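You operate a simulated robot arm through the tools that you are given. There is no shell and no other tool. Be economical: measure what you need, move in short steps, check, and stop when the job is done.

You run a simulated two-armed robot. Do the job below in one go: nothing can be reset, and whatever is moved stays where it is left.

## Task
Shut the spanner drawer. Close the seal drawer. Put the yellow meter on the steel bench. Screw the lid back on the waste jar. Take the roll of yellow tape from the top of the service chest and put it on the blue mat. Put the green scrubber on the top of the service chest away on the steel bench. The order is free.

The check looks at the end state, three seconds after you hand in, the way a careful person would. Anything else that was tipped, shoved, dropped, spilled or broken makes it a failure. Lids that push on must go on centred and level and be pressed home; caps that screw on are set level and turned clockwise until they are tight.

## Robot
Two 7-joint arms with two-finger parallel grippers on one trunk, on a base that drives. Base frame: it is fixed to the floor where the robot stands at the start and does not move with it; the origin is under the middle of the robot, x ahead of it, y to its left, z up. Readings come in cm, rad, newtons and seconds.
The left shoulder is at the start at [5, 16.1, 115.2], the right one opposite. With the tool pointing down near the work surface each hand reaches from about 24 to 68 cm from the robot's upright axis, wherever it stands, measured 20 degrees to its own side. Places, roughly: blue mat (19x12 cm) [150, 14, 90]; green scrubber (5x4x4 cm) [20, -90, 90]; roll of yellow tape (6x6x3 cm) [20, -100, 90]; seal drawer [60, -20, 50]; spanner drawer [50, -20, 70]; steel bench [130, -10, 90]; waste jar [-75, -25, 100]; yellow meter [-125, 0, 100]. Payload 3.43 kg a hand.
Tool frame (each hand has its own): the origin (TCP) lies between the finger pads and is the grasp point; the fingertips stand 3 cm ahead of it; z points along the fingers, y is the line along which they close. The gripper opens to 9.4 cm. The fingers are 2.8 cm wide and 1 cm thick; the gripper's body (5 by 9.6 cm) begins 5.5 cm behind the TCP.
Orientation is that of the tool frame in the base frame, as a unit quaternion [x, y, z, w]. With the fingers straight down and closing along the base's y, the tool's x points along the base's -x, its y along +y and its z along -z.

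## Interface
- The arms move only by the tool nudge_tool. It takes "left_steps", "right_steps" or both (then of equal length, played together; a hand with none holds still); each is a list of rows, each a list of 7 numbers: the turn, a rotation vector about the tool's x, y, z in rad, then the shift along the tool's x, y, z in m, then the closure, from 0 (fully open) to 1 (shut). In form: [[rx, ry, rz, tx, ty, tz, fingers], ...]. A call has 1 to 12 rows; each row shifts and turns the commanded pose from where the row before left it, along the tool's axes as they then stand. A row lasts 0.2 s, in which the tool goes at most 5 cm and 0.15 rad; a call with a longer step from one row to the next is refused whole, and so is a gripper value outside its range. Where a pose cannot be reached the arm comes as near as it can. A force on the tool above 40 N (or 10 N above the force at the start of the call, whichever is more), or a blocked arm, ends the call early, and 0.2 s more pass. The fingers move at their own pace (about 4.5 cm/s each) and stop on an object; they squeeze with about 44 N. The grip force told is the motor's: it shows also when the fingers shut on nothing. Time passes only in rows, and 0.2 s behind the last, so rows that do not move let the fingers close. The reply holds the time, the measured pose of the TCP, the force on the tool along the base axes, the opening and the grip force, in the units named above and with some noise, with the torque about the TCP (base axes, N m) and any sound that the robot's microphone picked up.
- Cameras (640 x 400 px; columns grow to the right, rows downward): "scene" is now at [5.42, -7.82, 125.8]; the picture's right is [-0.98, -0.18, 0.00], its down [-0.13, 0.70, -0.70] and it looks along [0.13, -0.69, -0.72] (base axes); focal length 214 px, centre (320, 200). "left" rides on the left gripper at [7.6, -1.4, -10.3] in its tool frame; the picture's right is [0.18, 0.98, 0.00], its down [-0.75, 0.14, -0.64] and it looks along [-0.63, 0.12, 0.77] (tool axes); focal length 243 px, centre (320, 200). "right" rides on the right gripper at [7.6, 1.4, -10.3] in its tool frame; the picture's right is [-0.18, 0.98, 0.00], its down [-0.75, -0.14, -0.64] and it looks along [-0.63, -0.12, 0.77] (tool axes); focal length 243 px, centre (320, 200). There is no depth. A picture from a camera that has moved, and an enlarged one, comes with that camera's place and axes in the base frame and with its lens.
- snapshot(camera): a new picture of that camera. No time passes.
- move_column(by): slides the trunk up (or, below 0, down) by that many cm; the arms and the scene camera ride with it, the base frame stays. It gives what a move gives, with no picture.
- base_move(legs): drives the robot by 1 to 6 legs, each [ahead, left, turn to the left] in cm, cm and rad, along the robot's own axes; the way and the turn of a leg run together, so that a leg with both is an arc; at most 150 cm and 3.142 rad a leg. The arms and the cameras ride along, it lands a little off, and it stops where it bumps. It gives what a move gives.
- head_to(pan, tilt): turns the head with the scene camera to pan (to the left, within 1.396 rad either way) and tilt (down, from -0.506 to 1.204), counted from straight ahead of the robot. It gives what a move gives.
- close_up(camera, box): a new picture of the part [left, top, right, bottom] of that camera's present view, enlarged. No time passes.
- sign_off(): hands the job in; it is judged then, once.

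Work in short steps. Places have to be worked out from the pictures, the camera data and where the tool is seen: move nearer, look again, correct. Check each grasp and each placing, and mend what went wrong. You have 165 turns and 122 pictures in all, those below and enlarged ones among them. Open the grippers and draw the arms clear of the work before you hand the job in, unless the task says otherwise; then end with one line.

The tools are called after "Call:" by a JSON object that holds its "api" and its "payload". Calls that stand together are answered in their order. nudge_tool: Moves the arms, as the interface text tells. Its arguments: {"type":"object","properties":{"left_steps":{"type":"array","items":{"type":"array","items":{"type":"number"}}},"right_steps":{"type":"array","items":{"type":"array","items":{"type":"number"}}}},"required":[]} The other tools are called the same way: move_column (by) slides the trunk up or down; base_move (legs) drives the base; head_to (pan, tilt) turns the head that bears the scene camera; snapshot (camera) takes a picture; close_up (camera, box) takes an enlarged picture of a part of a camera's view; sign_off () hands the job in.

At the start:

```text
t: 0.0
left_eef_pos: [40.47, -6.33, 113.25]
left_orientation: [0.0, 1.0, 0.0, 0.0]
left_contact_force: [-0.1, 0.0, -0.2]
left_torque: [0.01, 0.02, 0.01]
left_finger_gap: 9.4
left_grip_force: 0.1
right_eef_pos: [28.54, -36.96, 110.0]
right_orientation: [0.0, 1.0, 0.0, -0.001]
right_contact_force: [-0.7, -0.6, -0.2]
right_torque: [0.01, 0.0, 0.0]
right_finger_gap: 9.41
right_grip_force: 0.1
trunk travel left (down, up): [-18.0, 8.7]
robot x, y, heading: [0.21, 0.09, 0.002]
head pan, tilt: [-1.386, 0.799]
```

scene: 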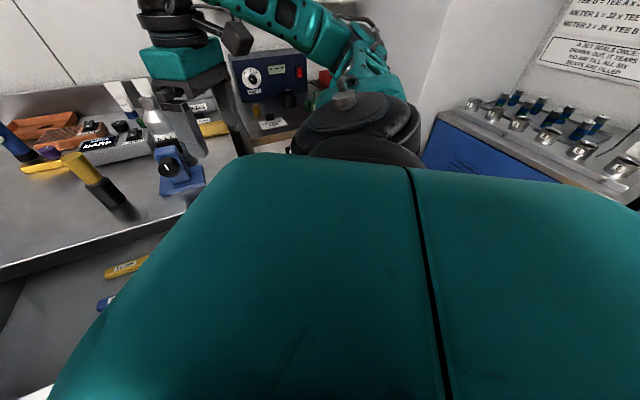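
right: 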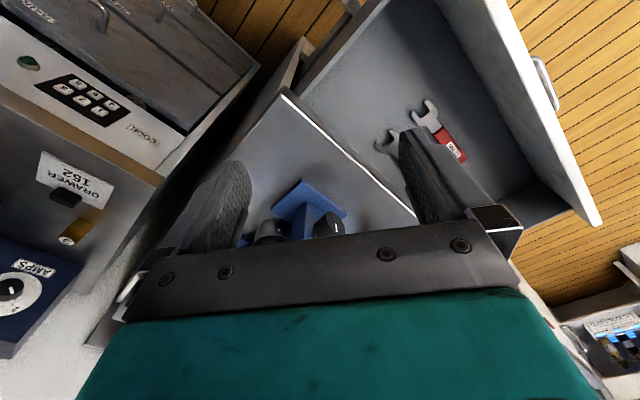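
left: 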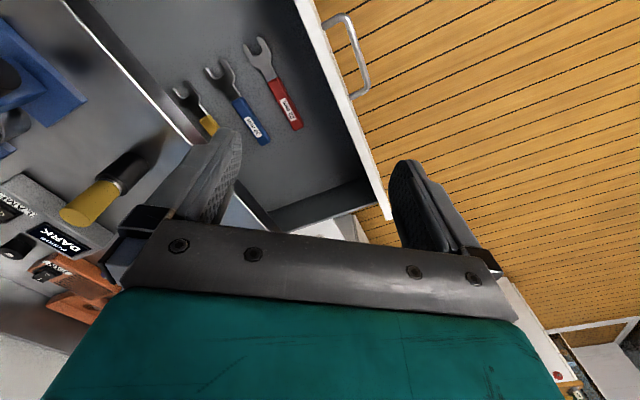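

The first pictures show an open drawer with spanners and signs on the walls. I look around with the head before moving anything.

Call:
{"api": "close_up", "payload": {"camera": "scene", "box": [400, 0, 640, 150]}}

Call:
{"api": "head_to", "payload": {"pan": -0.5, "tilt": 0.6}}

Call:
{"api": "snapshot", "payload": {"camera": "scene"}}

Call:
{"api": "head_to", "payload": {"pan": 0.6, "tilt": 0.6}}

Call:
{"api": "snapshot", "payload": {"camera": "scene"}}

```text
2.67 times, centred on (520, 75) of scene
camera zoom: at [5.42, -7.82, 125.8], right [-0.98, -0.18, 0.0], down [-0.13, 0.7, -0.7], along [0.13, -0.69, -0.72], focal length 572 px, centre (-213, 533)
```

zoom: 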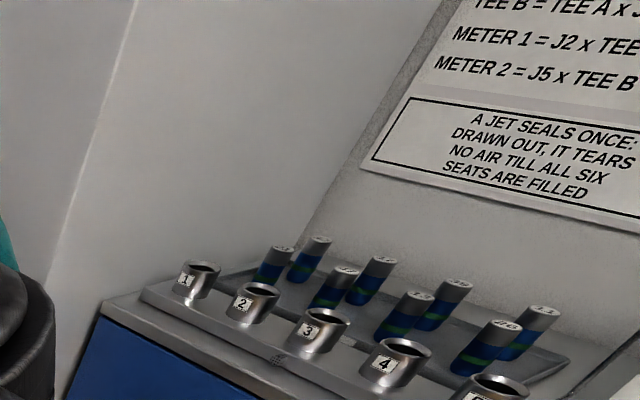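

```text
t: 1.2
left_eef_pos: [40.35, -6.29, 113.28]
left_orientation: [-0.001, 1.0, 0.0, 0.0]
left_contact_force: [0.0, 0.7, 0.4]
left_torque: [0.0, 0.01, -0.02]
left_finger_gap: 9.4
left_grip_force: 0.0
right_eef_pos: [28.43, -37.04, 109.89]
right_orientation: [0.001, 1.0, 0.001, 0.0]
right_contact_force: [1.1, 0.1, 0.0]
right_torque: [0.0, -0.01, -0.03]
right_finger_gap: 9.39
right_grip_force: 0.1
trunk travel left (down, up): [-18.0, 8.7]
robot x, y, heading: [-0.24, 0.06, 0.002]
head pan, tilt: [-0.499, 0.6]
```

```text
117 pictures are left
camera scene: at [11.7, -4.13, 127.49], right [-0.48, -0.88, 0.0], down [-0.5, 0.27, -0.82], along [0.72, -0.4, -0.57], focal length 214 px, centre (320, 200)
```

scene: 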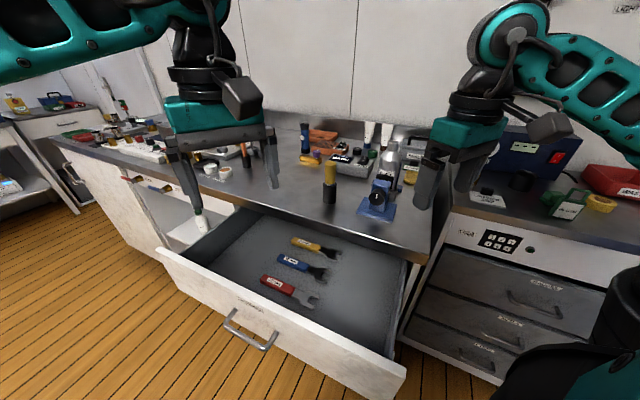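

```text
t: 2.5
left_eef_pos: [40.52, -6.33, 113.23]
left_orientation: [0.0, 1.0, -0.001, 0.0]
left_contact_force: [0.6, 0.1, -0.4]
left_torque: [0.02, 0.03, 0.02]
left_finger_gap: 9.39
left_grip_force: 0.1
right_eef_pos: [28.5, -37.05, 110.03]
right_orientation: [0.0, 1.0, -0.001, 0.0]
right_contact_force: [0.4, -0.1, -0.4]
right_torque: [0.04, 0.0, 0.01]
right_finger_gap: 9.42
right_grip_force: 0.1
trunk travel left (down, up): [-18.0, 8.7]
robot x, y, heading: [0.26, 0.22, 0.003]
head pan, tilt: [0.6, 0.6]
```

```text
116 pictures are left
camera scene: at [11.24, 5.1, 127.49], right [0.56, -0.83, 0.0], down [-0.47, -0.32, -0.83], along [0.68, 0.47, -0.56], focal length 214 px, centre (320, 200)
```

scene: 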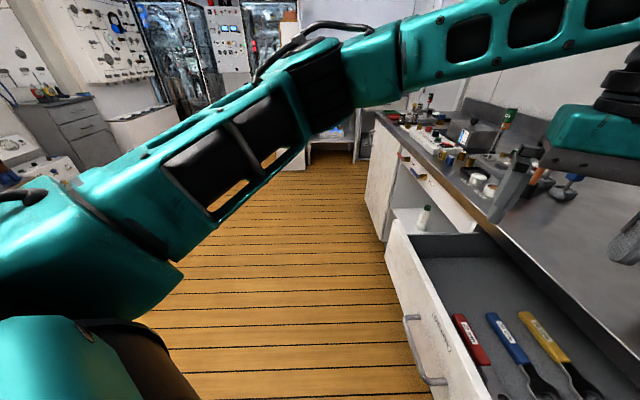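

The spanner drawer stands open right ahead; the chest to the right carries scrubber and tape. I look down ahead and look for the seal drawer, and around on the other side.

Call:
{"api": "head_to", "payload": {"pan": 0.0, "tilt": 1.0}}

Call:
{"api": "snapshot", "payload": {"camera": "scene"}}

Call:
{"api": "head_to", "payload": {"pan": -1.0, "tilt": 0.7}}

Call:
{"api": "snapshot", "payload": {"camera": "scene"}}

```text
t: 3.5
left_eef_pos: [40.47, -6.45, 113.19]
left_orientation: [0.001, 1.0, 0.0, 0.0]
left_contact_force: [-1.0, -0.9, -0.3]
left_torque: [0.01, -0.02, -0.02]
left_finger_gap: 9.41
left_grip_force: 0.0
right_eef_pos: [28.57, -37.14, 110.02]
right_orientation: [0.0, 1.0, 0.0, 0.001]
right_contact_force: [-0.2, -0.2, 0.3]
right_torque: [0.01, 0.02, 0.02]
right_finger_gap: 9.41
right_grip_force: 0.0
trunk travel left (down, up): [-18.0, 8.7]
robot x, y, heading: [0.03, 0.0, 0.001]
head pan, tilt: [0.0, 1.0]
```

```text
115 pictures are left
camera scene: at [10.91, 0.12, 124.29], right [0.0, -1.0, 0.0], down [-0.84, 0.0, -0.54], along [0.54, 0.0, -0.84], focal length 214 px, centre (320, 200)
```

scene: 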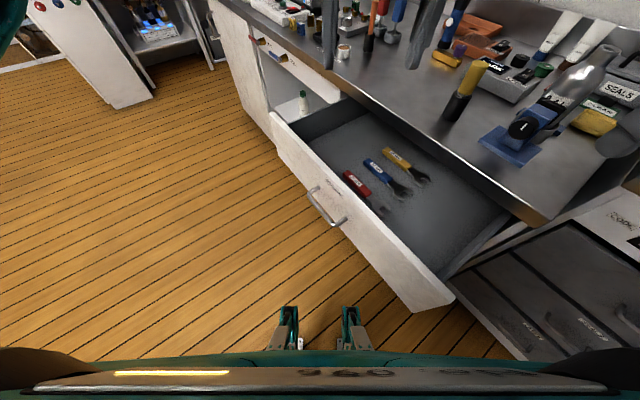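

```text
t: 4.8
left_eef_pos: [40.51, -6.44, 113.21]
left_orientation: [0.0, 1.0, 0.0, 0.0]
left_contact_force: [-0.3, -0.4, -0.1]
left_torque: [-0.03, -0.02, -0.03]
left_finger_gap: 9.4
left_grip_force: 0.1
right_eef_pos: [28.47, -37.01, 110.03]
right_orientation: [-0.001, 1.0, 0.001, -0.001]
right_contact_force: [-0.5, 0.2, -0.7]
right_torque: [0.01, 0.04, -0.01]
right_finger_gap: 9.41
right_grip_force: 0.0
trunk travel left (down, up): [-18.0, 8.7]
robot x, y, heading: [0.03, 0.43, 0.001]
head pan, tilt: [-1.0, 0.7]
```

```text
114 pictures are left
camera scene: at [8.54, -7.03, 126.63], right [-0.84, -0.54, 0.0], down [-0.35, 0.54, -0.76], along [0.41, -0.64, -0.64], focal length 214 px, centre (320, 200)
```

scene: 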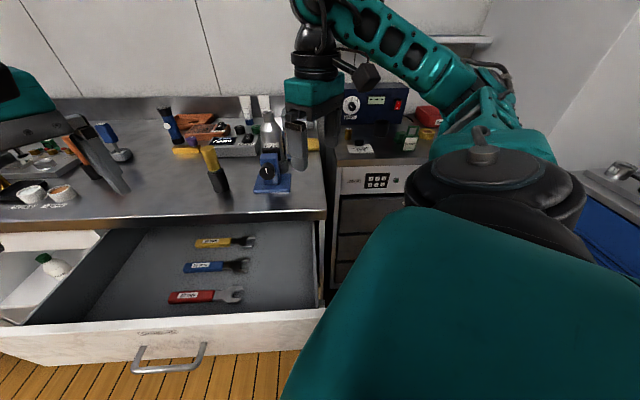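

The bench front runs about 38° across my axes, with the spanner drawer open about 23 cm. I back off, sidestep left and turn to face the drawer square on, to see what lies below it.

Call:
{"api": "base_move", "payload": {"legs": [[-12, 0, 0], [0, 50, 0], [0, 0, -0.9]]}}

Call:
{"api": "head_to", "payload": {"pan": 0.0, "tilt": 0.7}}

Call:
{"api": "snapshot", "payload": {"camera": "scene"}}

```text
t: 10.9
left_eef_pos: [7.76, 14.24, 113.23]
left_orientation: [0.438, 0.899, 0.0, 0.0]
left_contact_force: [0.2, -0.4, 0.1]
left_torque: [-0.04, 0.0, -0.01]
left_finger_gap: 9.39
left_grip_force: 0.0
right_eef_pos: [-23.69, 4.62, 110.05]
right_orientation: [0.438, 0.899, 0.0, 0.0]
right_contact_force: [-0.6, -0.6, 0.0]
right_torque: [0.0, 0.02, -0.03]
right_finger_gap: 9.41
right_grip_force: 0.1
trunk travel left (down, up): [-18.0, 8.7]
robot x, y, heading: [-11.92, 49.82, -0.903]
head pan, tilt: [-1.0, 0.7]
```

```text
t: 12.2
left_eef_pos: [7.78, 14.18, 113.19]
left_orientation: [0.438, 0.899, 0.0, -0.001]
left_contact_force: [0.2, -0.7, -0.8]
left_torque: [0.01, -0.01, -0.03]
left_finger_gap: 9.39
left_grip_force: 0.1
right_eef_pos: [-23.69, 4.66, 110.04]
right_orientation: [0.437, 0.9, 0.0, 0.0]
right_contact_force: [0.9, -0.3, 0.7]
right_torque: [0.02, 0.01, 0.0]
right_finger_gap: 9.39
right_grip_force: 0.1
trunk travel left (down, up): [-18.0, 8.7]
robot x, y, heading: [-12.17, 49.93, -0.902]
head pan, tilt: [0.0, 0.7]
```

```text
113 pictures are left
camera scene: at [-4.46, 40.24, 126.63], right [-0.79, -0.62, 0.0], down [-0.4, 0.51, -0.76], along [0.47, -0.6, -0.64], focal length 214 px, centre (320, 200)
```

scene: 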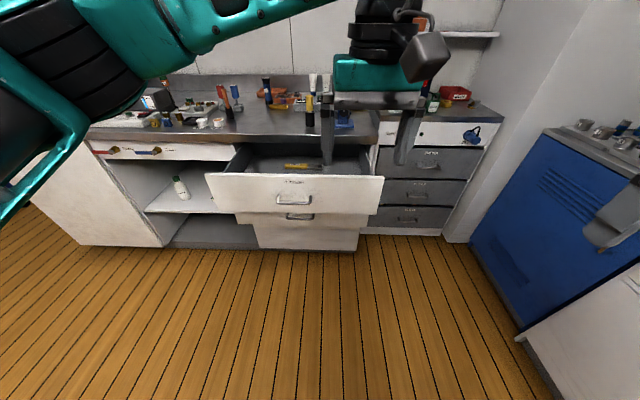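

Square to the front now; a second drawer below seems to be ajar. I enlarge.

Call:
{"api": "close_up", "payload": {"camera": "scene", "box": [190, 130, 400, 261]}}

Call:
{"api": "close_up", "payload": {"camera": "scene", "box": [350, 70, 510, 170]}}

```text
3.05 times, centred on (295, 196) of scene
camera zoom: at [-4.46, 40.24, 126.63], right [-0.79, -0.62, 0.0], down [-0.4, 0.51, -0.76], along [0.47, -0.6, -0.64], focal length 654 px, centre (396, 214)
```

zoom: 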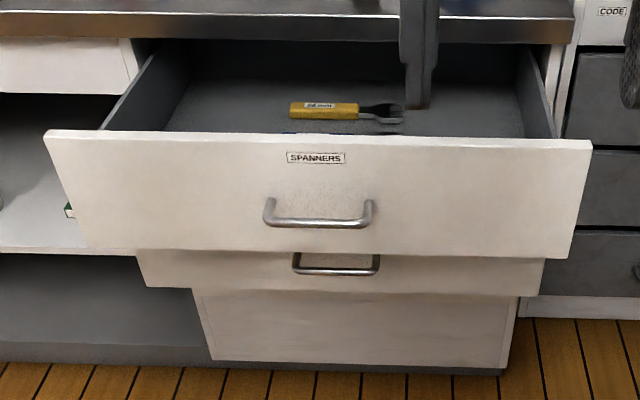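

```text
4.00 times, centred on (430, 120) of scene
camera zoom: at [-4.46, 40.24, 126.63], right [-0.79, -0.62, 0.0], down [-0.4, 0.51, -0.76], along [0.47, -0.6, -0.64], focal length 858 px, centre (-120, 520)
```

zoom: 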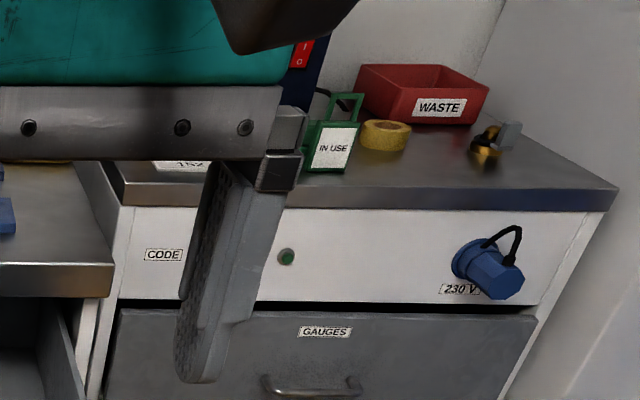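

Spanner drawer front (about z 59–80) is some 83 cm ahead and 10 cm left of me; the middle drawer below is open less — that should be the seal drawer. I point the left hand forward as a closed fist, shift it left, then lower the trunk.

Call:
{"api": "nudge_tool", "payload": {"left_steps": [[0, -0.1428, 0, 0, 0.04, 0, 1], [0, -0.1428, 0, 0, 0.04, 0, 1], [0, -0.1428, 0, 0, 0.04, 0, 1], [0, -0.1428, 0, 0, 0.04, 0, 1], [0, -0.1428, 0, 0, 0, 0, 1], [0, -0.1428, 0, 0, 0, 0, 1], [0, -0.1428, 0, 0, 0, 0, 1], [0, -0.1428, 0, 0, 0, 0, 1], [0, -0.1428, 0, 0, 0, 0, 1], [0, -0.1428, 0, 0, 0, 0, 1], [0, -0.1428, 0, 0, 0, 0, 1]]}}

Call:
{"api": "move_column", "payload": {"by": -18}}

Call:
{"api": "snapshot", "payload": {"camera": "scene"}}

```text
t: 14.6
left_eef_pos: [20.45, 22.67, 113.43]
left_orientation: [0.309, 0.634, -0.31, 0.637]
left_contact_force: [0.1, 0.7, 0.3]
left_torque: [-0.02, 0.02, 0.04]
left_finger_gap: 0.0
left_grip_force: 33.6
left hand out of reach, approached as far as the arm can: row 9, 10
right_eef_pos: [-23.74, 4.71, 109.98]
right_orientation: [0.438, 0.899, -0.001, 0.0]
right_contact_force: [-0.1, 0.1, 0.1]
right_torque: [0.0, 0.0, 0.02]
right_finger_gap: 9.39
right_grip_force: 0.0
trunk travel left (down, up): [-18.0, 8.7]
robot x, y, heading: [-11.87, 49.84, -0.907]
head pan, tilt: [0.0, 0.7]
```

```text
t: 16.6
left_eef_pos: [20.49, 22.63, 95.46]
left_orientation: [0.309, 0.636, -0.309, 0.636]
left_contact_force: [0.9, -0.2, 0.1]
left_torque: [0.01, 0.01, -0.02]
left_finger_gap: 0.0
left_grip_force: 32.4
right_eef_pos: [-23.63, 4.74, 92.04]
right_orientation: [0.438, 0.899, 0.0, 0.0]
right_contact_force: [0.3, 0.1, 0.3]
right_torque: [0.01, 0.01, -0.02]
right_finger_gap: 9.38
right_grip_force: 0.1
trunk travel left (down, up): [0.0, 26.7]
robot x, y, heading: [-12.02, 49.98, -0.905]
head pan, tilt: [0.0, 0.7]
```

```text
110 pictures are left
camera scene: at [-4.45, 40.25, 108.68], right [-0.79, -0.62, 0.0], down [-0.4, 0.51, -0.77], along [0.47, -0.6, -0.64], focal length 214 px, centre (320, 200)
```

scene: 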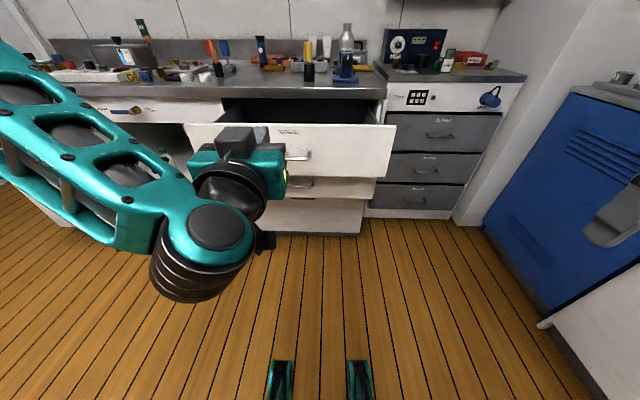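

I lower the left fist to about z 76, above the handle.

Call:
{"api": "nudge_tool", "payload": {"left_steps": [[0, 0, 0, 0.04, 0, 0, 1], [0, 0, 0, 0.04, 0, 0, 1], [0, 0, 0, 0.04, 0, 0, 1], [0, 0, 0, 0.04, 0, 0, 1], [0, 0, 0, 0.034, 0, 0, 1]]}}

Call:
{"api": "base_move", "payload": {"legs": [[24, 0, 0]]}}

Call:
{"api": "snapshot", "payload": {"camera": "scene"}}

Call:
{"api": "snapshot", "payload": {"camera": "left"}}

```text
t: 17.8
left_eef_pos: [18.64, 19.9, 78.45]
left_orientation: [0.308, 0.637, -0.308, 0.636]
left_contact_force: [-0.2, 0.0, -0.5]
left_torque: [0.0, 0.01, 0.0]
left_finger_gap: 0.0
left_grip_force: 32.6
left hand out of reach, approached as far as the arm can: row 4, 5
right_eef_pos: [-23.69, 4.69, 92.09]
right_orientation: [0.438, 0.899, 0.0, 0.0]
right_contact_force: [-0.2, -0.5, -0.1]
right_torque: [0.01, 0.01, 0.02]
right_finger_gap: 9.39
right_grip_force: 0.1
trunk travel left (down, up): [0.0, 26.7]
robot x, y, heading: [-12.21, 49.92, -0.906]
head pan, tilt: [0.0, 0.7]
```

```text
t: 19.6
left_eef_pos: [33.42, 1.06, 78.43]
left_orientation: [0.309, 0.637, -0.308, 0.635]
left_contact_force: [-0.6, 1.1, -0.4]
left_torque: [0.0, 0.01, -0.01]
left_finger_gap: 0.02
left_grip_force: 32.9
right_eef_pos: [-8.9, -14.17, 91.95]
right_orientation: [0.437, 0.899, 0.0, 0.001]
right_contact_force: [-0.3, -0.2, -0.3]
right_torque: [-0.01, 0.0, -0.03]
right_finger_gap: 9.4
right_grip_force: 0.1
trunk travel left (down, up): [0.0, 26.7]
robot x, y, heading: [2.75, 31.36, -0.906]
head pan, tilt: [0.0, 0.7]
```

```text
109 pictures are left
camera scene: at [10.33, 21.41, 108.68], right [-0.79, -0.62, 0.0], down [-0.4, 0.51, -0.76], along [0.47, -0.6, -0.64], focal length 214 px, centre (320, 200)
```

scene: 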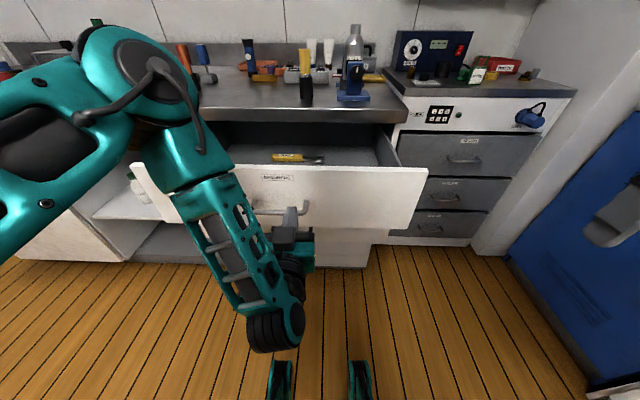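

```text
108 pictures are left
camera left: at [25.97, 8.44, 70.85], right [0.77, 0.61, -0.18], down [-0.29, 0.59, 0.76], along [0.57, -0.53, 0.63], focal length 243 px, centre (320, 200)
```

left: 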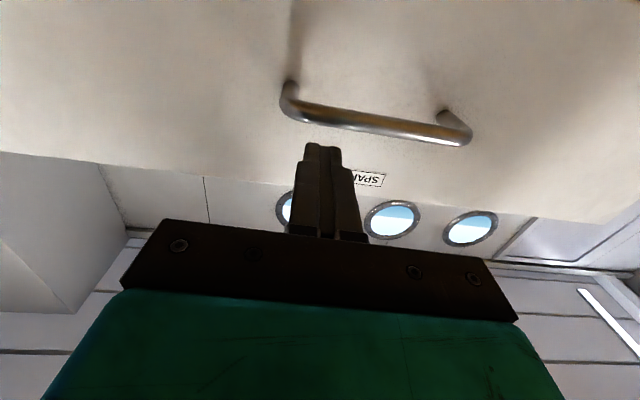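

The fist is at z 78, just above the handle and below the drawer's top edge, a few cm short of the front. I drive on and push the drawer in.

Call:
{"api": "base_move", "payload": {"legs": [[6, 0, 0]]}}

Call:
{"api": "base_move", "payload": {"legs": [[8, 0, 0]]}}

Call:
{"api": "snapshot", "payload": {"camera": "scene"}}

```text
t: 20.5
left_eef_pos: [37.17, -3.67, 78.44]
left_orientation: [0.309, 0.637, -0.308, 0.635]
left_contact_force: [-0.2, 0.9, -0.2]
left_torque: [-0.02, -0.04, -0.03]
left_finger_gap: 0.0
left_grip_force: 32.9
right_eef_pos: [-5.17, -18.94, 92.09]
right_orientation: [0.438, 0.899, 0.0, 0.0]
right_contact_force: [-0.4, 0.0, -0.1]
right_torque: [0.03, -0.04, -0.03]
right_finger_gap: 9.39
right_grip_force: 0.1
trunk travel left (down, up): [0.0, 26.7]
robot x, y, heading: [6.66, 26.46, -0.905]
head pan, tilt: [0.0, 0.7]
```

```text
t: 21.6
left_eef_pos: [42.19, -9.84, 78.46]
left_orientation: [0.31, 0.636, -0.309, 0.635]
left_contact_force: [-0.4, -0.8, -0.1]
left_torque: [0.0, 0.02, -0.01]
left_finger_gap: 0.02
left_grip_force: 32.6
right_eef_pos: [-0.33, -25.05, 91.96]
right_orientation: [0.438, 0.899, 0.0, 0.001]
right_contact_force: [0.4, 0.5, -0.2]
right_torque: [0.02, 0.0, -0.01]
right_finger_gap: 9.42
right_grip_force: 0.0
trunk travel left (down, up): [0.0, 26.7]
robot x, y, heading: [11.0, 19.85, -0.903]
head pan, tilt: [0.0, 0.7]
```

```text
107 pictures are left
camera scene: at [18.94, 10.41, 108.67], right [-0.79, -0.62, 0.0], down [-0.4, 0.51, -0.76], along [0.47, -0.6, -0.64], focal length 214 px, centre (320, 200)
```

scene: 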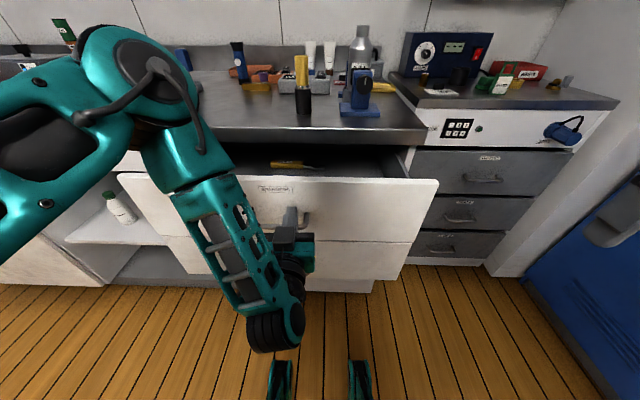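

The drawer seems to be sliding with no resistance. I carry on in steps watching the force.

Call:
{"api": "base_move", "payload": {"legs": [[6, 0, 0]]}}

Call:
{"api": "snapshot", "payload": {"camera": "scene"}}

Call:
{"api": "snapshot", "payload": {"camera": "left"}}

```text
t: 22.6
left_eef_pos: [45.75, -14.52, 78.51]
left_orientation: [0.309, 0.638, -0.307, 0.635]
left_contact_force: [0.8, 0.7, -0.1]
left_torque: [0.0, 0.01, -0.01]
left_finger_gap: 0.0
left_grip_force: 32.9
right_eef_pos: [3.46, -29.82, 92.14]
right_orientation: [0.438, 0.899, 0.0, 0.0]
right_contact_force: [-0.1, -0.5, 0.4]
right_torque: [-0.03, -0.02, -0.04]
right_finger_gap: 9.36
right_grip_force: 0.1
trunk travel left (down, up): [0.0, 26.7]
robot x, y, heading: [14.93, 15.51, -0.906]
head pan, tilt: [0.0, 0.7]
```

```text
106 pictures are left
camera scene: at [22.62, 5.72, 108.67], right [-0.79, -0.62, 0.0], down [-0.4, 0.51, -0.76], along [0.47, -0.6, -0.64], focal length 214 px, centre (320, 200)
```

scene: 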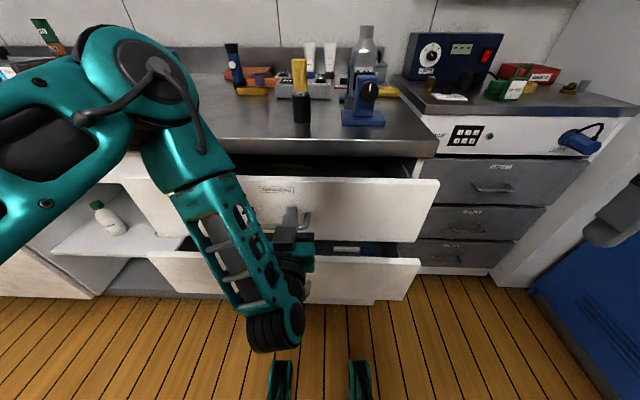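

```text
105 pictures are left
camera left: at [38.27, -7.27, 70.85], right [0.77, 0.61, -0.18], down [-0.29, 0.59, 0.76], along [0.57, -0.53, 0.63], focal length 243 px, centre (320, 200)
```

left: 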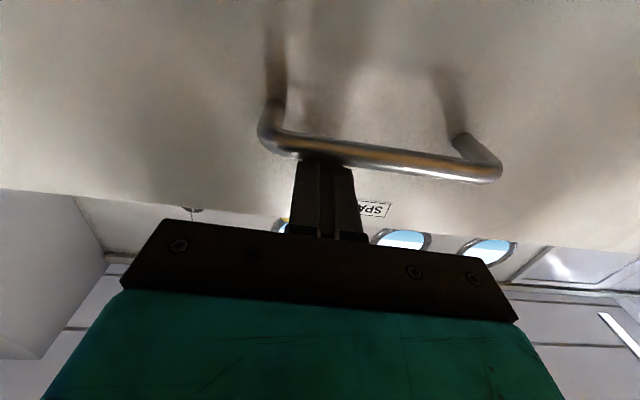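

It is moving in, fingers resting on the front above the handle, with a few cm left. I push further.

Call:
{"api": "base_move", "payload": {"legs": [[4, 0, 0]]}}

Call:
{"api": "snapshot", "payload": {"camera": "scene"}}

```text
t: 23.4
left_eef_pos: [48.27, -17.62, 78.56]
left_orientation: [0.309, 0.637, -0.308, 0.635]
left_contact_force: [0.0, 0.7, -0.3]
left_torque: [-0.03, 0.02, 0.02]
left_finger_gap: 0.0
left_grip_force: 32.8
right_eef_pos: [5.96, -32.97, 91.97]
right_orientation: [0.438, 0.899, 0.0, -0.001]
right_contact_force: [-0.7, 0.6, -0.1]
right_torque: [0.03, -0.02, -0.02]
right_finger_gap: 9.42
right_grip_force: 0.0
trunk travel left (down, up): [0.0, 26.7]
robot x, y, heading: [17.39, 12.2, -0.91]
head pan, tilt: [0.0, 0.7]
```

```text
104 pictures are left
camera scene: at [25.07, 2.59, 108.67], right [-0.79, -0.62, 0.0], down [-0.4, 0.51, -0.76], along [0.47, -0.6, -0.64], focal length 214 px, centre (320, 200)
```

scene: 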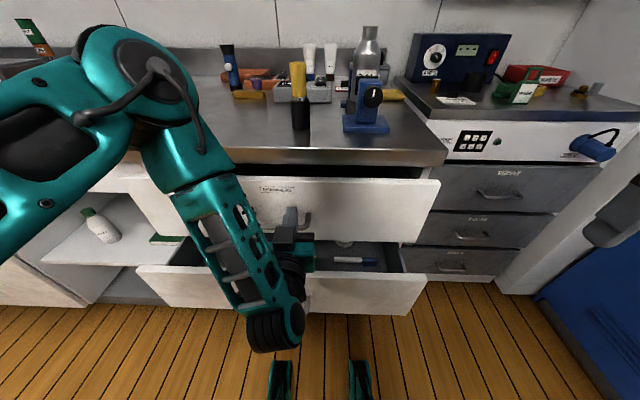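

Still about 4 cm open. I keep pushing in small steps.

Call:
{"api": "base_move", "payload": {"legs": [[3, 0, 0]]}}

Call:
{"api": "base_move", "payload": {"legs": [[2, 0, 0]]}}

Call:
{"api": "snapshot", "payload": {"camera": "scene"}}

```text
t: 24.3
left_eef_pos: [50.02, -19.94, 78.59]
left_orientation: [0.309, 0.638, -0.307, 0.635]
left_contact_force: [-0.7, 0.4, 0.4]
left_torque: [0.02, -0.01, 0.0]
left_finger_gap: 0.0
left_grip_force: 32.7
right_eef_pos: [7.7, -35.27, 91.96]
right_orientation: [0.437, 0.9, 0.001, 0.0]
right_contact_force: [-0.6, -0.4, 0.2]
right_torque: [0.01, 0.03, 0.0]
right_finger_gap: 9.39
right_grip_force: 0.0
trunk travel left (down, up): [0.0, 26.7]
robot x, y, heading: [19.37, 9.78, -0.904]
head pan, tilt: [0.0, 0.7]
```

```text
t: 25.1
left_eef_pos: [51.21, -21.61, 78.45]
left_orientation: [0.31, 0.637, -0.308, 0.635]
left_contact_force: [0.4, 0.6, 0.1]
left_torque: [0.01, 0.01, 0.02]
left_finger_gap: 0.0
left_grip_force: 32.6
right_eef_pos: [8.88, -36.83, 92.0]
right_orientation: [0.438, 0.899, 0.0, 0.0]
right_contact_force: [0.2, 0.0, 0.5]
right_torque: [0.01, 0.02, 0.03]
right_finger_gap: 9.39
right_grip_force: 0.0
trunk travel left (down, up): [0.0, 26.7]
robot x, y, heading: [20.39, 8.25, -0.905]
head pan, tilt: [0.0, 0.7]
```

```text
103 pictures are left
camera scene: at [28.13, -1.32, 108.67], right [-0.79, -0.62, 0.0], down [-0.4, 0.51, -0.76], along [0.47, -0.6, -0.64], focal length 214 px, centre (320, 200)
```

scene: 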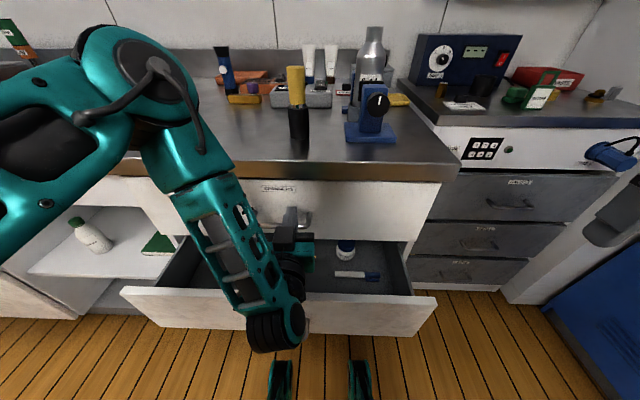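

Almost shut. I push the rest with the arm itself so that the force stop tells when it is home.

Call:
{"api": "nudge_tool", "payload": {"left_steps": [[0, 0, 0, 0, 0, 0.01, 1], [0, 0, 0, 0, 0, 0.01, 1], [0, 0, 0, 0, 0, 0.01, 1], [0, 0, 0, 0, 0, 0.01, 1], [0, 0, 0, 0, 0, 0.01, 1]]}}

Call:
{"api": "close_up", "payload": {"camera": "scene", "box": [100, 150, 480, 388]}}

```text
t: 25.7
left_eef_pos: [51.84, -22.61, 78.48]
left_orientation: [0.309, 0.641, -0.304, 0.633]
left_contact_force: [-6.6, 15.5, 8.4]
left_torque: [-0.43, -0.17, -0.01]
left_finger_gap: 0.0
left_grip_force: 33.1
left hand out of reach, approached as far as the arm can: row 2, 3
right_eef_pos: [8.84, -36.66, 92.11]
right_orientation: [0.436, 0.9, -0.001, 0.001]
right_contact_force: [0.1, 0.5, 0.3]
right_torque: [-0.02, -0.03, 0.0]
right_finger_gap: 9.38
right_grip_force: 0.0
trunk travel left (down, up): [0.0, 26.7]
robot x, y, heading: [20.67, 8.45, -0.91]
head pan, tilt: [0.0, 0.7]
stopped in row 3 (left hand): the force on the tool passed its limit (the readings are from after the stop); the commanded pose is now the measured one
```

```text
1.68 times, centred on (290, 269) of scene
camera zoom: at [28.02, -1.09, 108.72], right [-0.79, -0.62, 0.0], down [-0.4, 0.51, -0.77], along [0.47, -0.6, -0.64], focal length 360 px, centre (370, 84)
```

zoom: 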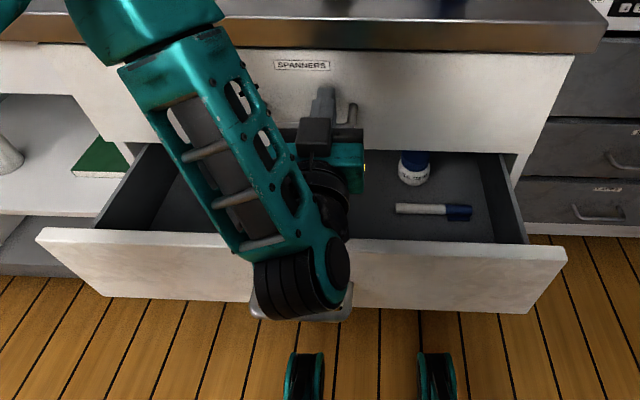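

Force rose past the limit with the front flush: the spanner drawer is shut (front plane now known). I back the base off and tilt the left hand 45° down to reach the lower drawer.

Call:
{"api": "base_move", "payload": {"legs": [[-30, 0, 0]]}}

Call:
{"api": "nudge_tool", "payload": {"left_steps": [[0, 0.14, 0, 0, 0, 0, 1], [0, 0.14, 0, 0, 0, 0, 1], [0, 0.14, 0, 0, 0, 0, 1], [0, 0.14, 0, 0, 0, 0, 1], [0, 0.14, 0, 0, 0, 0, 1], [0, 0, 0, 0.028, 0, 0.028, 1], [0, 0, 0, 0.028, 0, 0.028, 1], [0, 0, 0, 0.028, 0, 0.028, 1], [0, 0, 0, 0.028, 0, 0.028, 1], [0, 0, 0, 0.028, 0, 0.028, 1], [0, 0, 0, 0.028, 0, 0.028, 1]]}}

Call:
{"api": "snapshot", "payload": {"camera": "scene"}}

Call:
{"api": "snapshot", "payload": {"camera": "left"}}

```text
t: 27.7
left_eef_pos: [33.58, 0.9, 78.54]
left_orientation: [0.31, 0.642, -0.303, 0.632]
left_contact_force: [0.7, -0.2, 0.4]
left_torque: [-0.03, 0.0, 0.02]
left_finger_gap: 0.0
left_grip_force: 32.5
right_eef_pos: [-9.54, -13.28, 92.16]
right_orientation: [0.435, 0.9, 0.0, 0.0]
right_contact_force: [0.0, -1.1, -0.5]
right_torque: [-0.07, 0.01, -0.04]
right_finger_gap: 9.42
right_grip_force: 0.1
trunk travel left (down, up): [0.0, 26.7]
robot x, y, heading: [2.19, 32.25, -0.903]
head pan, tilt: [0.0, 0.7]
```

```text
t: 30.1
left_eef_pos: [34.7, -0.38, 54.69]
left_orientation: [0.394, 0.82, -0.178, 0.375]
left_contact_force: [0.3, 0.6, -0.2]
left_torque: [-0.02, 0.01, -0.01]
left_finger_gap: 0.0
left_grip_force: 32.7
right_eef_pos: [-9.43, -13.34, 91.99]
right_orientation: [0.436, 0.9, 0.0, 0.0]
right_contact_force: [-0.7, 0.3, 0.4]
right_torque: [0.01, 0.0, -0.01]
right_finger_gap: 9.44
right_grip_force: 0.0
trunk travel left (down, up): [0.0, 26.7]
robot x, y, heading: [1.99, 31.55, -0.901]
head pan, tilt: [0.0, 0.7]
```

```text
101 pictures are left
camera scene: at [9.61, 22.28, 108.68], right [-0.79, -0.62, 0.0], down [-0.4, 0.51, -0.76], along [0.47, -0.6, -0.64], focal length 214 px, centre (320, 200)
```

scene: 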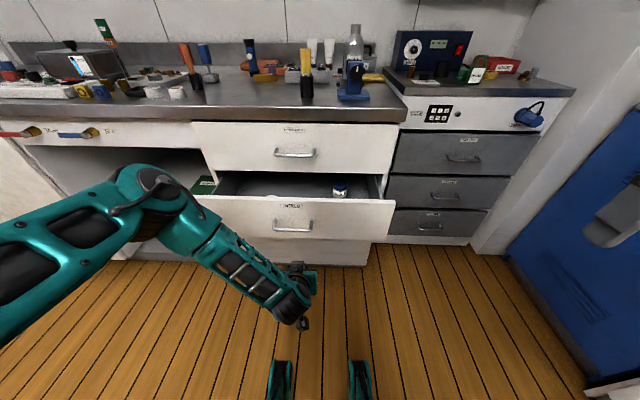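

```text
100 pictures are left
camera left: at [25.6, 8.74, 55.69], right [0.69, 0.71, -0.14], down [0.11, 0.08, 0.99], along [0.71, -0.7, -0.03], focal length 243 px, centre (320, 200)
```

left: 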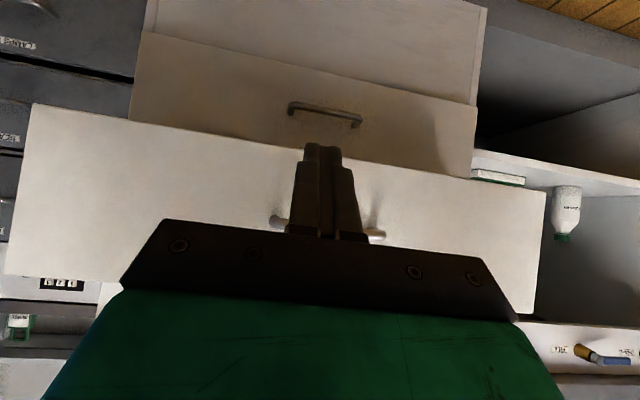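

The seal drawer (labelled) front works out at z 48–67 with its handle near 60, open about 14 cm. I raise the tilted fist so the tips meet the front at about z 64, above the handle, and drive forward.

Call:
{"api": "nudge_tool", "payload": {"left_steps": [[0, 0, 0, -0.027, 0, -0.027, 1], [0, 0, 0, -0.027, 0, -0.027, 1], [0, 0, 0, -0.027, 0, -0.027, 1]]}}

Call:
{"api": "base_move", "payload": {"legs": [[12, 0, 0]]}}

Call:
{"api": "snapshot", "payload": {"camera": "left"}}

Call:
{"api": "snapshot", "payload": {"camera": "scene"}}

```text
t: 30.9
left_eef_pos: [34.19, 0.08, 66.04]
left_orientation: [0.396, 0.819, -0.179, 0.374]
left_contact_force: [-0.2, -0.5, -0.6]
left_torque: [-0.02, -0.02, 0.01]
left_finger_gap: 0.01
left_grip_force: 33.2
right_eef_pos: [-9.42, -13.37, 91.92]
right_orientation: [0.436, 0.9, 0.001, 0.001]
right_contact_force: [-0.4, -0.6, 0.3]
right_torque: [-0.03, -0.01, -0.01]
right_finger_gap: 9.4
right_grip_force: 0.0
trunk travel left (down, up): [0.0, 26.7]
robot x, y, heading: [2.0, 31.6, -0.903]
head pan, tilt: [0.0, 0.7]
```

```text
t: 32.2
left_eef_pos: [41.45, -9.37, 66.06]
left_orientation: [0.396, 0.82, -0.178, 0.373]
left_contact_force: [-0.6, -1.2, 0.5]
left_torque: [0.0, -0.02, -0.01]
left_finger_gap: 0.0
left_grip_force: 32.8
right_eef_pos: [-2.09, -22.82, 92.07]
right_orientation: [0.436, 0.9, -0.001, 0.0]
right_contact_force: [-0.1, 0.1, 0.3]
right_torque: [0.01, 0.0, 0.0]
right_finger_gap: 9.4
right_grip_force: 0.0
trunk travel left (down, up): [0.0, 26.7]
robot x, y, heading: [9.08, 22.4, -0.902]
head pan, tilt: [0.0, 0.7]
```

```text
99 pictures are left
camera left: at [32.45, -0.18, 67.07], right [0.69, 0.71, -0.14], down [0.11, 0.08, 0.99], along [0.71, -0.7, -0.03], focal length 243 px, centre (320, 200)
```

left: 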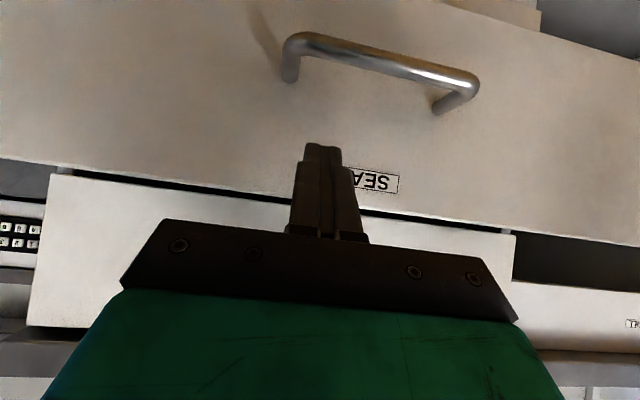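

```text
98 pictures are left
camera scene: at [17.05, 12.82, 108.68], right [-0.79, -0.62, 0.0], down [-0.4, 0.51, -0.76], along [0.47, -0.6, -0.64], focal length 214 px, centre (320, 200)
```

scene: 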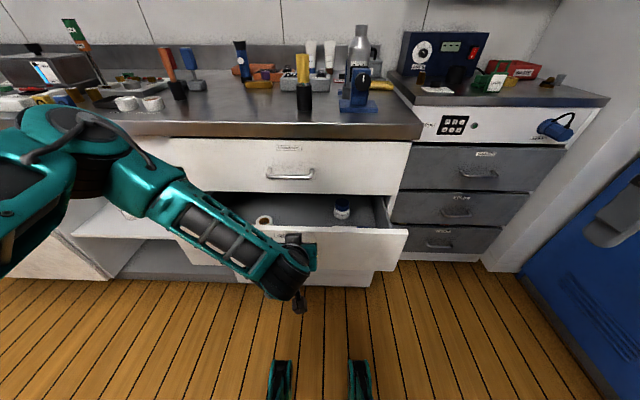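

Tips point at the front between handle and label, right height. I push by driving.

Call:
{"api": "base_move", "payload": {"legs": [[10, 0, 0]]}}

Call:
{"api": "snapshot", "payload": {"camera": "scene"}}

```text
t: 33.3
left_eef_pos: [47.78, -17.25, 66.16]
left_orientation: [0.396, 0.82, -0.178, 0.374]
left_contact_force: [-0.6, 0.8, 0.4]
left_torque: [-0.02, -0.03, 0.01]
left_finger_gap: 0.0
left_grip_force: 32.8
right_eef_pos: [4.03, -30.58, 92.06]
right_orientation: [0.438, 0.899, 0.0, 0.0]
right_contact_force: [1.0, -0.7, -1.0]
right_torque: [0.02, 0.02, 0.0]
right_finger_gap: 9.37
right_grip_force: 0.0
trunk travel left (down, up): [0.0, 26.7]
robot x, y, heading: [15.43, 14.61, -0.903]
head pan, tilt: [0.0, 0.7]
```

```text
97 pictures are left
camera scene: at [23.2, 4.97, 108.67], right [-0.79, -0.62, 0.0], down [-0.4, 0.51, -0.76], along [0.47, -0.6, -0.64], focal length 214 px, centre (320, 200)
```

scene: 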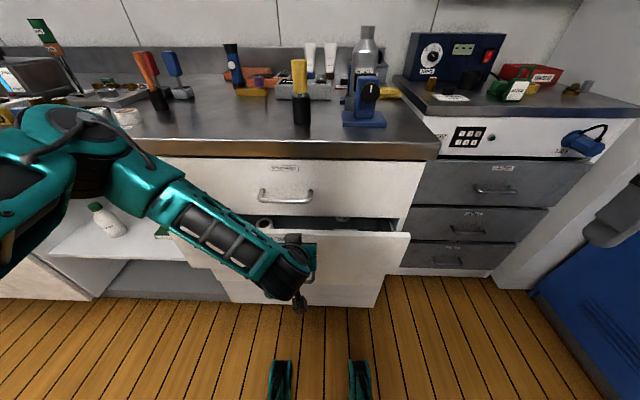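

About 7 cm left. I drive 5 more and finish with the arm.

Call:
{"api": "base_move", "payload": {"legs": [[5, 0, 0]]}}

Call:
{"api": "nudge_tool", "payload": {"left_steps": [[0, 0, 0, -0.007, 0, 0.007, 1], [0, 0, 0, -0.007, 0, 0.007, 1], [0, 0, 0, -0.007, 0, 0.007, 1], [0, 0, 0, -0.007, 0, 0.007, 1], [0, 0, 0, -0.007, 0, 0.007, 1]]}}

Call:
{"api": "snapshot", "payload": {"camera": "scene"}}

```text
t: 34.2
left_eef_pos: [50.75, -21.18, 66.27]
left_orientation: [0.396, 0.819, -0.179, 0.374]
left_contact_force: [0.1, 0.3, -0.3]
left_torque: [0.0, 0.01, -0.01]
left_finger_gap: 0.0
left_grip_force: 33.4
right_eef_pos: [7.06, -34.58, 91.94]
right_orientation: [0.436, 0.9, 0.0, 0.0]
right_contact_force: [-0.1, 0.4, -0.3]
right_torque: [-0.03, 0.01, -0.03]
right_finger_gap: 9.4
right_grip_force: 0.0
trunk travel left (down, up): [0.0, 26.7]
robot x, y, heading: [18.72, 10.62, -0.907]
head pan, tilt: [0.0, 0.7]
```

```text
t: 35.0
left_eef_pos: [51.68, -22.6, 66.0]
left_orientation: [0.401, 0.821, -0.177, 0.366]
left_contact_force: [-5.0, 6.6, 3.8]
left_torque: [-0.1, -0.01, -0.02]
left_finger_gap: 0.01
left_grip_force: 32.9
right_eef_pos: [7.15, -34.36, 91.92]
right_orientation: [0.436, 0.9, 0.001, 0.001]
right_contact_force: [-0.4, 0.7, 0.0]
right_torque: [0.01, 0.0, 0.02]
right_finger_gap: 9.41
right_grip_force: 0.1
trunk travel left (down, up): [0.0, 26.7]
robot x, y, heading: [18.51, 10.84, -0.902]
head pan, tilt: [0.0, 0.7]
stopped in row 3 (left hand): the force on the tool passed its limit (the readings are from after the stop); the commanded pose is now the measured one
```

```text
96 pictures are left
camera scene: at [26.23, 1.16, 108.69], right [-0.79, -0.62, 0.0], down [-0.4, 0.51, -0.77], along [0.47, -0.6, -0.64], focal length 214 px, centre (320, 200)
```

scene: 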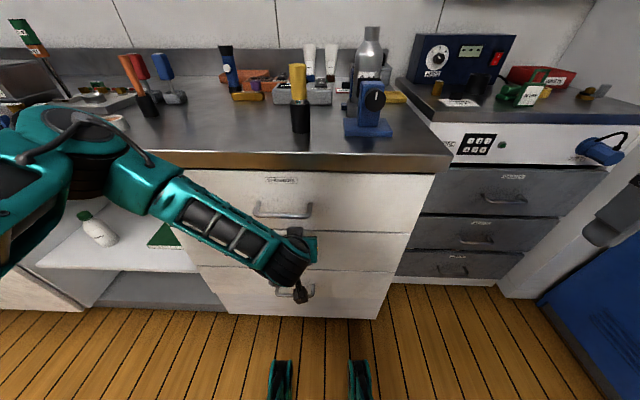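

Both drawers are shut flush. I back off, raise the trunk to the starting height, fold the left hand tool-down again and look at the chest top.

Call:
{"api": "base_move", "payload": {"legs": [[-12, 0, 0]]}}

Call:
{"api": "move_column", "payload": {"by": 22}}

Call:
{"api": "nudge_tool", "payload": {"left_steps": [[0, 0.145, 0, -0.01, 0.01, -0.02, 0], [0, 0.145, 0, -0.01, 0.02, -0.02, 0], [0, 0.145, 0, -0.01, 0.02, -0.02, 0], [0, 0.145, 0, -0.01, 0.02, -0.03, 0], [0, 0.145, 0, 0, 0.02, -0.04, 0], [0, 0.1, 0, 0, 0.02, -0.04, 0], [0, 0, 0, 0, 0, -0.04, 0], [0, 0, 0, 0, 0, -0.04, 0]]}}

Call:
{"api": "head_to", "payload": {"pan": -0.45, "tilt": 0.5}}

Call:
{"api": "snapshot", "payload": {"camera": "scene"}}

```text
t: 36.3
left_eef_pos: [44.45, -13.29, 66.07]
left_orientation: [0.4, 0.822, -0.176, 0.366]
left_contact_force: [0.0, -0.6, 0.9]
left_torque: [-0.04, 0.01, -0.02]
left_finger_gap: 0.02
left_grip_force: 32.5
right_eef_pos: [-0.26, -25.11, 91.98]
right_orientation: [0.436, 0.9, 0.0, 0.0]
right_contact_force: [0.0, 0.5, 0.4]
right_torque: [0.02, 0.01, 0.0]
right_finger_gap: 9.4
right_grip_force: 0.1
trunk travel left (down, up): [0.0, 26.7]
robot x, y, heading: [11.09, 20.28, -0.902]
head pan, tilt: [0.0, 0.7]
```

```text
t: 38.6
left_eef_pos: [44.54, -13.24, 88.03]
left_orientation: [0.398, 0.822, -0.174, 0.367]
left_contact_force: [-1.0, -0.6, -0.6]
left_torque: [-0.01, -0.02, 0.0]
left_finger_gap: 0.0
left_grip_force: 33.1
right_eef_pos: [-0.22, -25.0, 113.95]
right_orientation: [0.436, 0.9, 0.001, -0.002]
right_contact_force: [0.4, -0.9, 0.0]
right_torque: [-0.01, 0.0, 0.02]
right_finger_gap: 9.39
right_grip_force: 0.1
trunk travel left (down, up): [-22.0, 4.7]
robot x, y, heading: [11.52, 20.55, -0.907]
head pan, tilt: [0.0, 0.7]
```

```text
t: 40.4
left_eef_pos: [50.85, -3.84, 113.52]
left_orientation: [0.437, 0.9, -0.001, 0.007]
left_contact_force: [0.2, 0.1, -0.2]
left_torque: [0.02, 0.03, 0.03]
left_finger_gap: 9.41
left_grip_force: 0.1
right_eef_pos: [-0.4, -25.16, 114.03]
right_orientation: [0.436, 0.9, 0.0, 0.0]
right_contact_force: [-0.1, -0.2, -0.5]
right_torque: [0.05, -0.01, 0.0]
right_finger_gap: 9.4
right_grip_force: 0.0
trunk travel left (down, up): [-22.0, 4.7]
robot x, y, heading: [11.27, 20.06, -0.904]
head pan, tilt: [0.0, 0.7]
```

```text
t: 41.3
left_eef_pos: [50.87, -3.84, 113.48]
left_orientation: [0.437, 0.899, -0.002, 0.006]
left_contact_force: [-0.2, 0.8, -0.7]
left_torque: [0.03, 0.03, 0.05]
left_finger_gap: 9.38
left_grip_force: 0.1
right_eef_pos: [-0.26, -25.15, 114.06]
right_orientation: [0.436, 0.9, 0.001, -0.001]
right_contact_force: [0.6, 0.9, -0.4]
right_torque: [0.01, 0.0, 0.03]
right_finger_gap: 9.39
right_grip_force: 0.0
trunk travel left (down, up): [-22.0, 4.7]
robot x, y, heading: [11.11, 20.2, -0.902]
head pan, tilt: [-0.45, 0.499]
```

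```text
95 pictures are left
camera scene: at [15.61, 8.27, 132.45], right [-0.98, -0.22, 0.0], down [-0.1, 0.47, -0.88], along [0.19, -0.86, -0.48], focal length 214 px, centre (320, 200)
```

scene: 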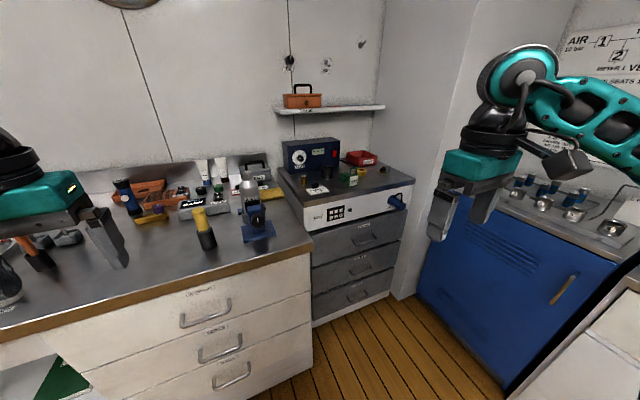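

Both drawers shut is confirmed. Now a close-up of the chest top.

Call:
{"api": "close_up", "payload": {"camera": "scene", "box": [270, 120, 430, 220]}}

```text
4.00 times, centred on (350, 170) of scene
camera zoom: at [15.61, 8.27, 132.45], right [-0.98, -0.22, 0.0], down [-0.1, 0.47, -0.88], along [0.19, -0.86, -0.48], focal length 858 px, centre (200, 320)
```

zoom: 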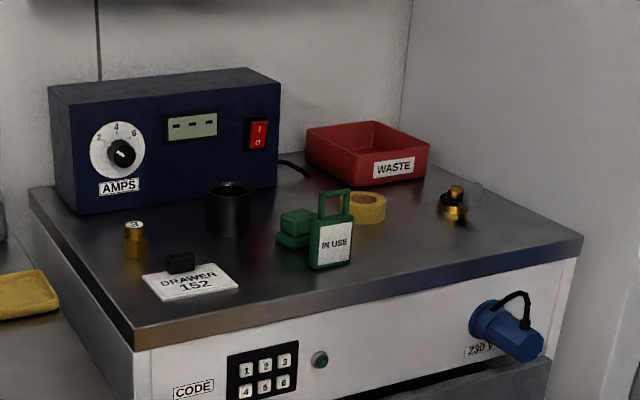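

The scrubber (green block) lies behind a green "IN USE" tag, tape right beside; the chest front is recessed to about 72 cm deep in my facing frame. I fold both hands closer in, then drive right and ahead to the chest.

Call:
{"api": "nudge_tool", "payload": {"left_steps": [[0, 0, 0, 0.04, 0, -0.01, 0], [0, 0, 0, 0.04, 0, -0.01, 0], [0, 0, 0, 0.04, 0, -0.01, 0], [0, 0, 0, 0.02, 0, -0.01, 0]], "right_steps": [[0, 0, 0, 0, 0.035, 0, 0], [0, 0, 0, 0, 0.035, 0, 0], [0, 0, 0, 0, 0.035, 0, 0], [0, 0, 0, 0, 0.02, 0, 0]]}}

Call:
{"api": "base_move", "payload": {"legs": [[0, -46, 0], [26, 0, 0]]}}

Call:
{"api": "snapshot", "payload": {"camera": "scene"}}

Call:
{"api": "snapshot", "payload": {"camera": "right"}}

```text
t: 42.3
left_eef_pos: [42.18, 7.25, 117.5]
left_orientation: [0.436, 0.9, 0.0, 0.008]
left_contact_force: [0.8, -0.9, 0.1]
left_torque: [0.03, -0.02, 0.01]
left_finger_gap: 9.42
left_grip_force: 0.1
right_eef_pos: [9.52, -17.34, 113.98]
right_orientation: [0.436, 0.9, 0.0, -0.001]
right_contact_force: [-0.5, 0.1, -0.2]
right_torque: [-0.02, 0.02, 0.0]
right_finger_gap: 9.4
right_grip_force: 0.0
trunk travel left (down, up): [-22.0, 4.7]
robot x, y, heading: [11.41, 20.12, -0.9]
head pan, tilt: [-0.45, 0.499]
```

```text
t: 46.5
left_eef_pos: [22.26, -41.52, 117.45]
left_orientation: [0.436, 0.9, -0.001, 0.006]
left_contact_force: [0.4, 0.2, 0.2]
left_torque: [-0.01, 0.02, 0.05]
left_finger_gap: 9.39
left_grip_force: 0.1
right_eef_pos: [-10.35, -66.16, 114.16]
right_orientation: [0.434, 0.901, 0.0, -0.001]
right_contact_force: [0.2, 0.0, -1.2]
right_torque: [0.01, -0.01, -0.02]
right_finger_gap: 9.39
right_grip_force: 0.1
trunk travel left (down, up): [-22.0, 4.7]
robot x, y, heading: [-8.78, -28.94, -0.903]
head pan, tilt: [-0.45, 0.499]
```

```text
93 pictures are left
camera scene: at [-4.38, -40.53, 132.44], right [-0.98, -0.22, 0.0], down [-0.1, 0.47, -0.88], along [0.19, -0.86, -0.48], focal length 214 px, centre (320, 200)
```

scene: 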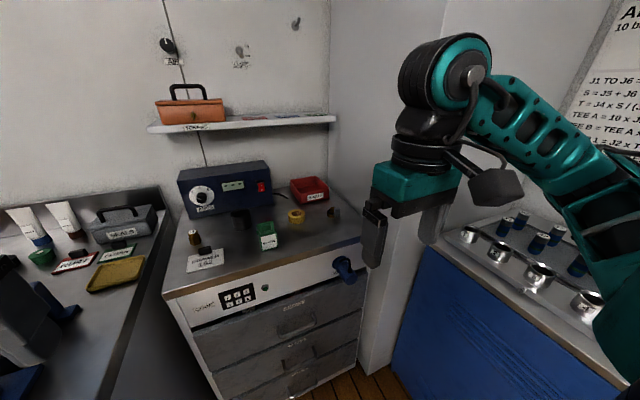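

```text
92 pictures are left
camera right: at [-14.05, -59.14, 124.26], right [0.88, 0.47, 0.0], down [0.36, -0.68, 0.64], along [0.3, -0.57, -0.77], focal length 243 px, centre (320, 200)
```

right: 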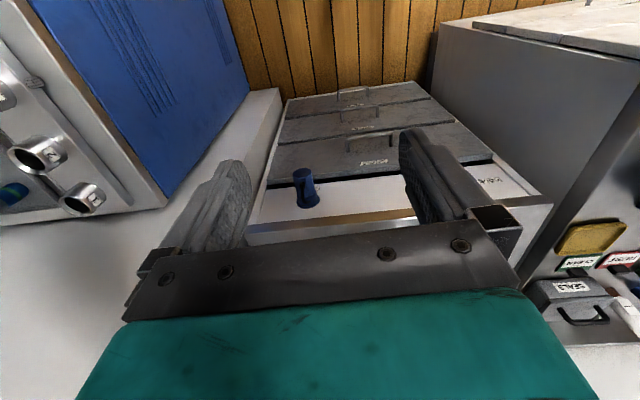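

Good spot. I zoom in for scrubber and tape positions.

Call:
{"api": "close_up", "payload": {"camera": "scene", "box": [170, 170, 362, 290]}}

```text
3.33 times, centred on (266, 230) of scene
camera zoom: at [-4.38, -40.53, 132.44], right [-0.98, -0.22, 0.0], down [-0.1, 0.47, -0.88], along [0.19, -0.86, -0.48], focal length 715 px, centre (500, 100)
```

zoom: 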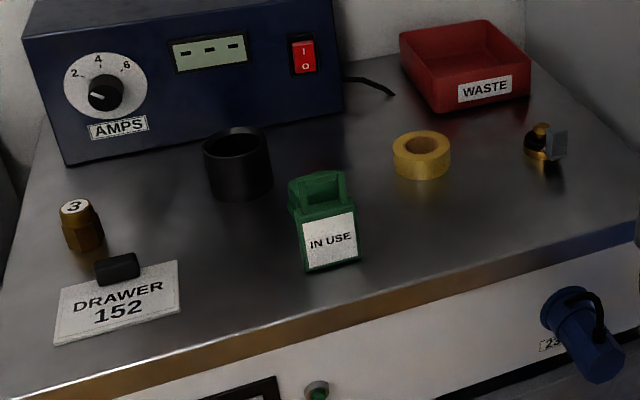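

Scrubber at about (25.5, -92.2), tape (17.4, -100.4), tag just in front of the scrubber at (20.5, -85). I drive 11 cm closer and bring the right hand above the scrubber, high.

Call:
{"api": "base_move", "payload": {"legs": [[11, 0, 0]]}}

```text
t: 47.7
left_eef_pos: [29.03, -50.1, 117.29]
left_orientation: [0.435, 0.9, -0.001, 0.007]
left_contact_force: [0.2, -0.1, -1.3]
left_torque: [0.04, 0.0, 0.01]
left_finger_gap: 9.42
left_grip_force: 0.1
right_eef_pos: [-3.63, -74.75, 114.04]
right_orientation: [0.434, 0.901, 0.001, 0.0]
right_contact_force: [0.3, 0.6, 0.2]
right_torque: [-0.02, -0.01, 0.0]
right_finger_gap: 9.4
right_grip_force: 0.1
trunk travel left (down, up): [-22.0, 4.7]
robot x, y, heading: [-1.93, -37.35, -0.903]
head pan, tilt: [-0.45, 0.499]
```

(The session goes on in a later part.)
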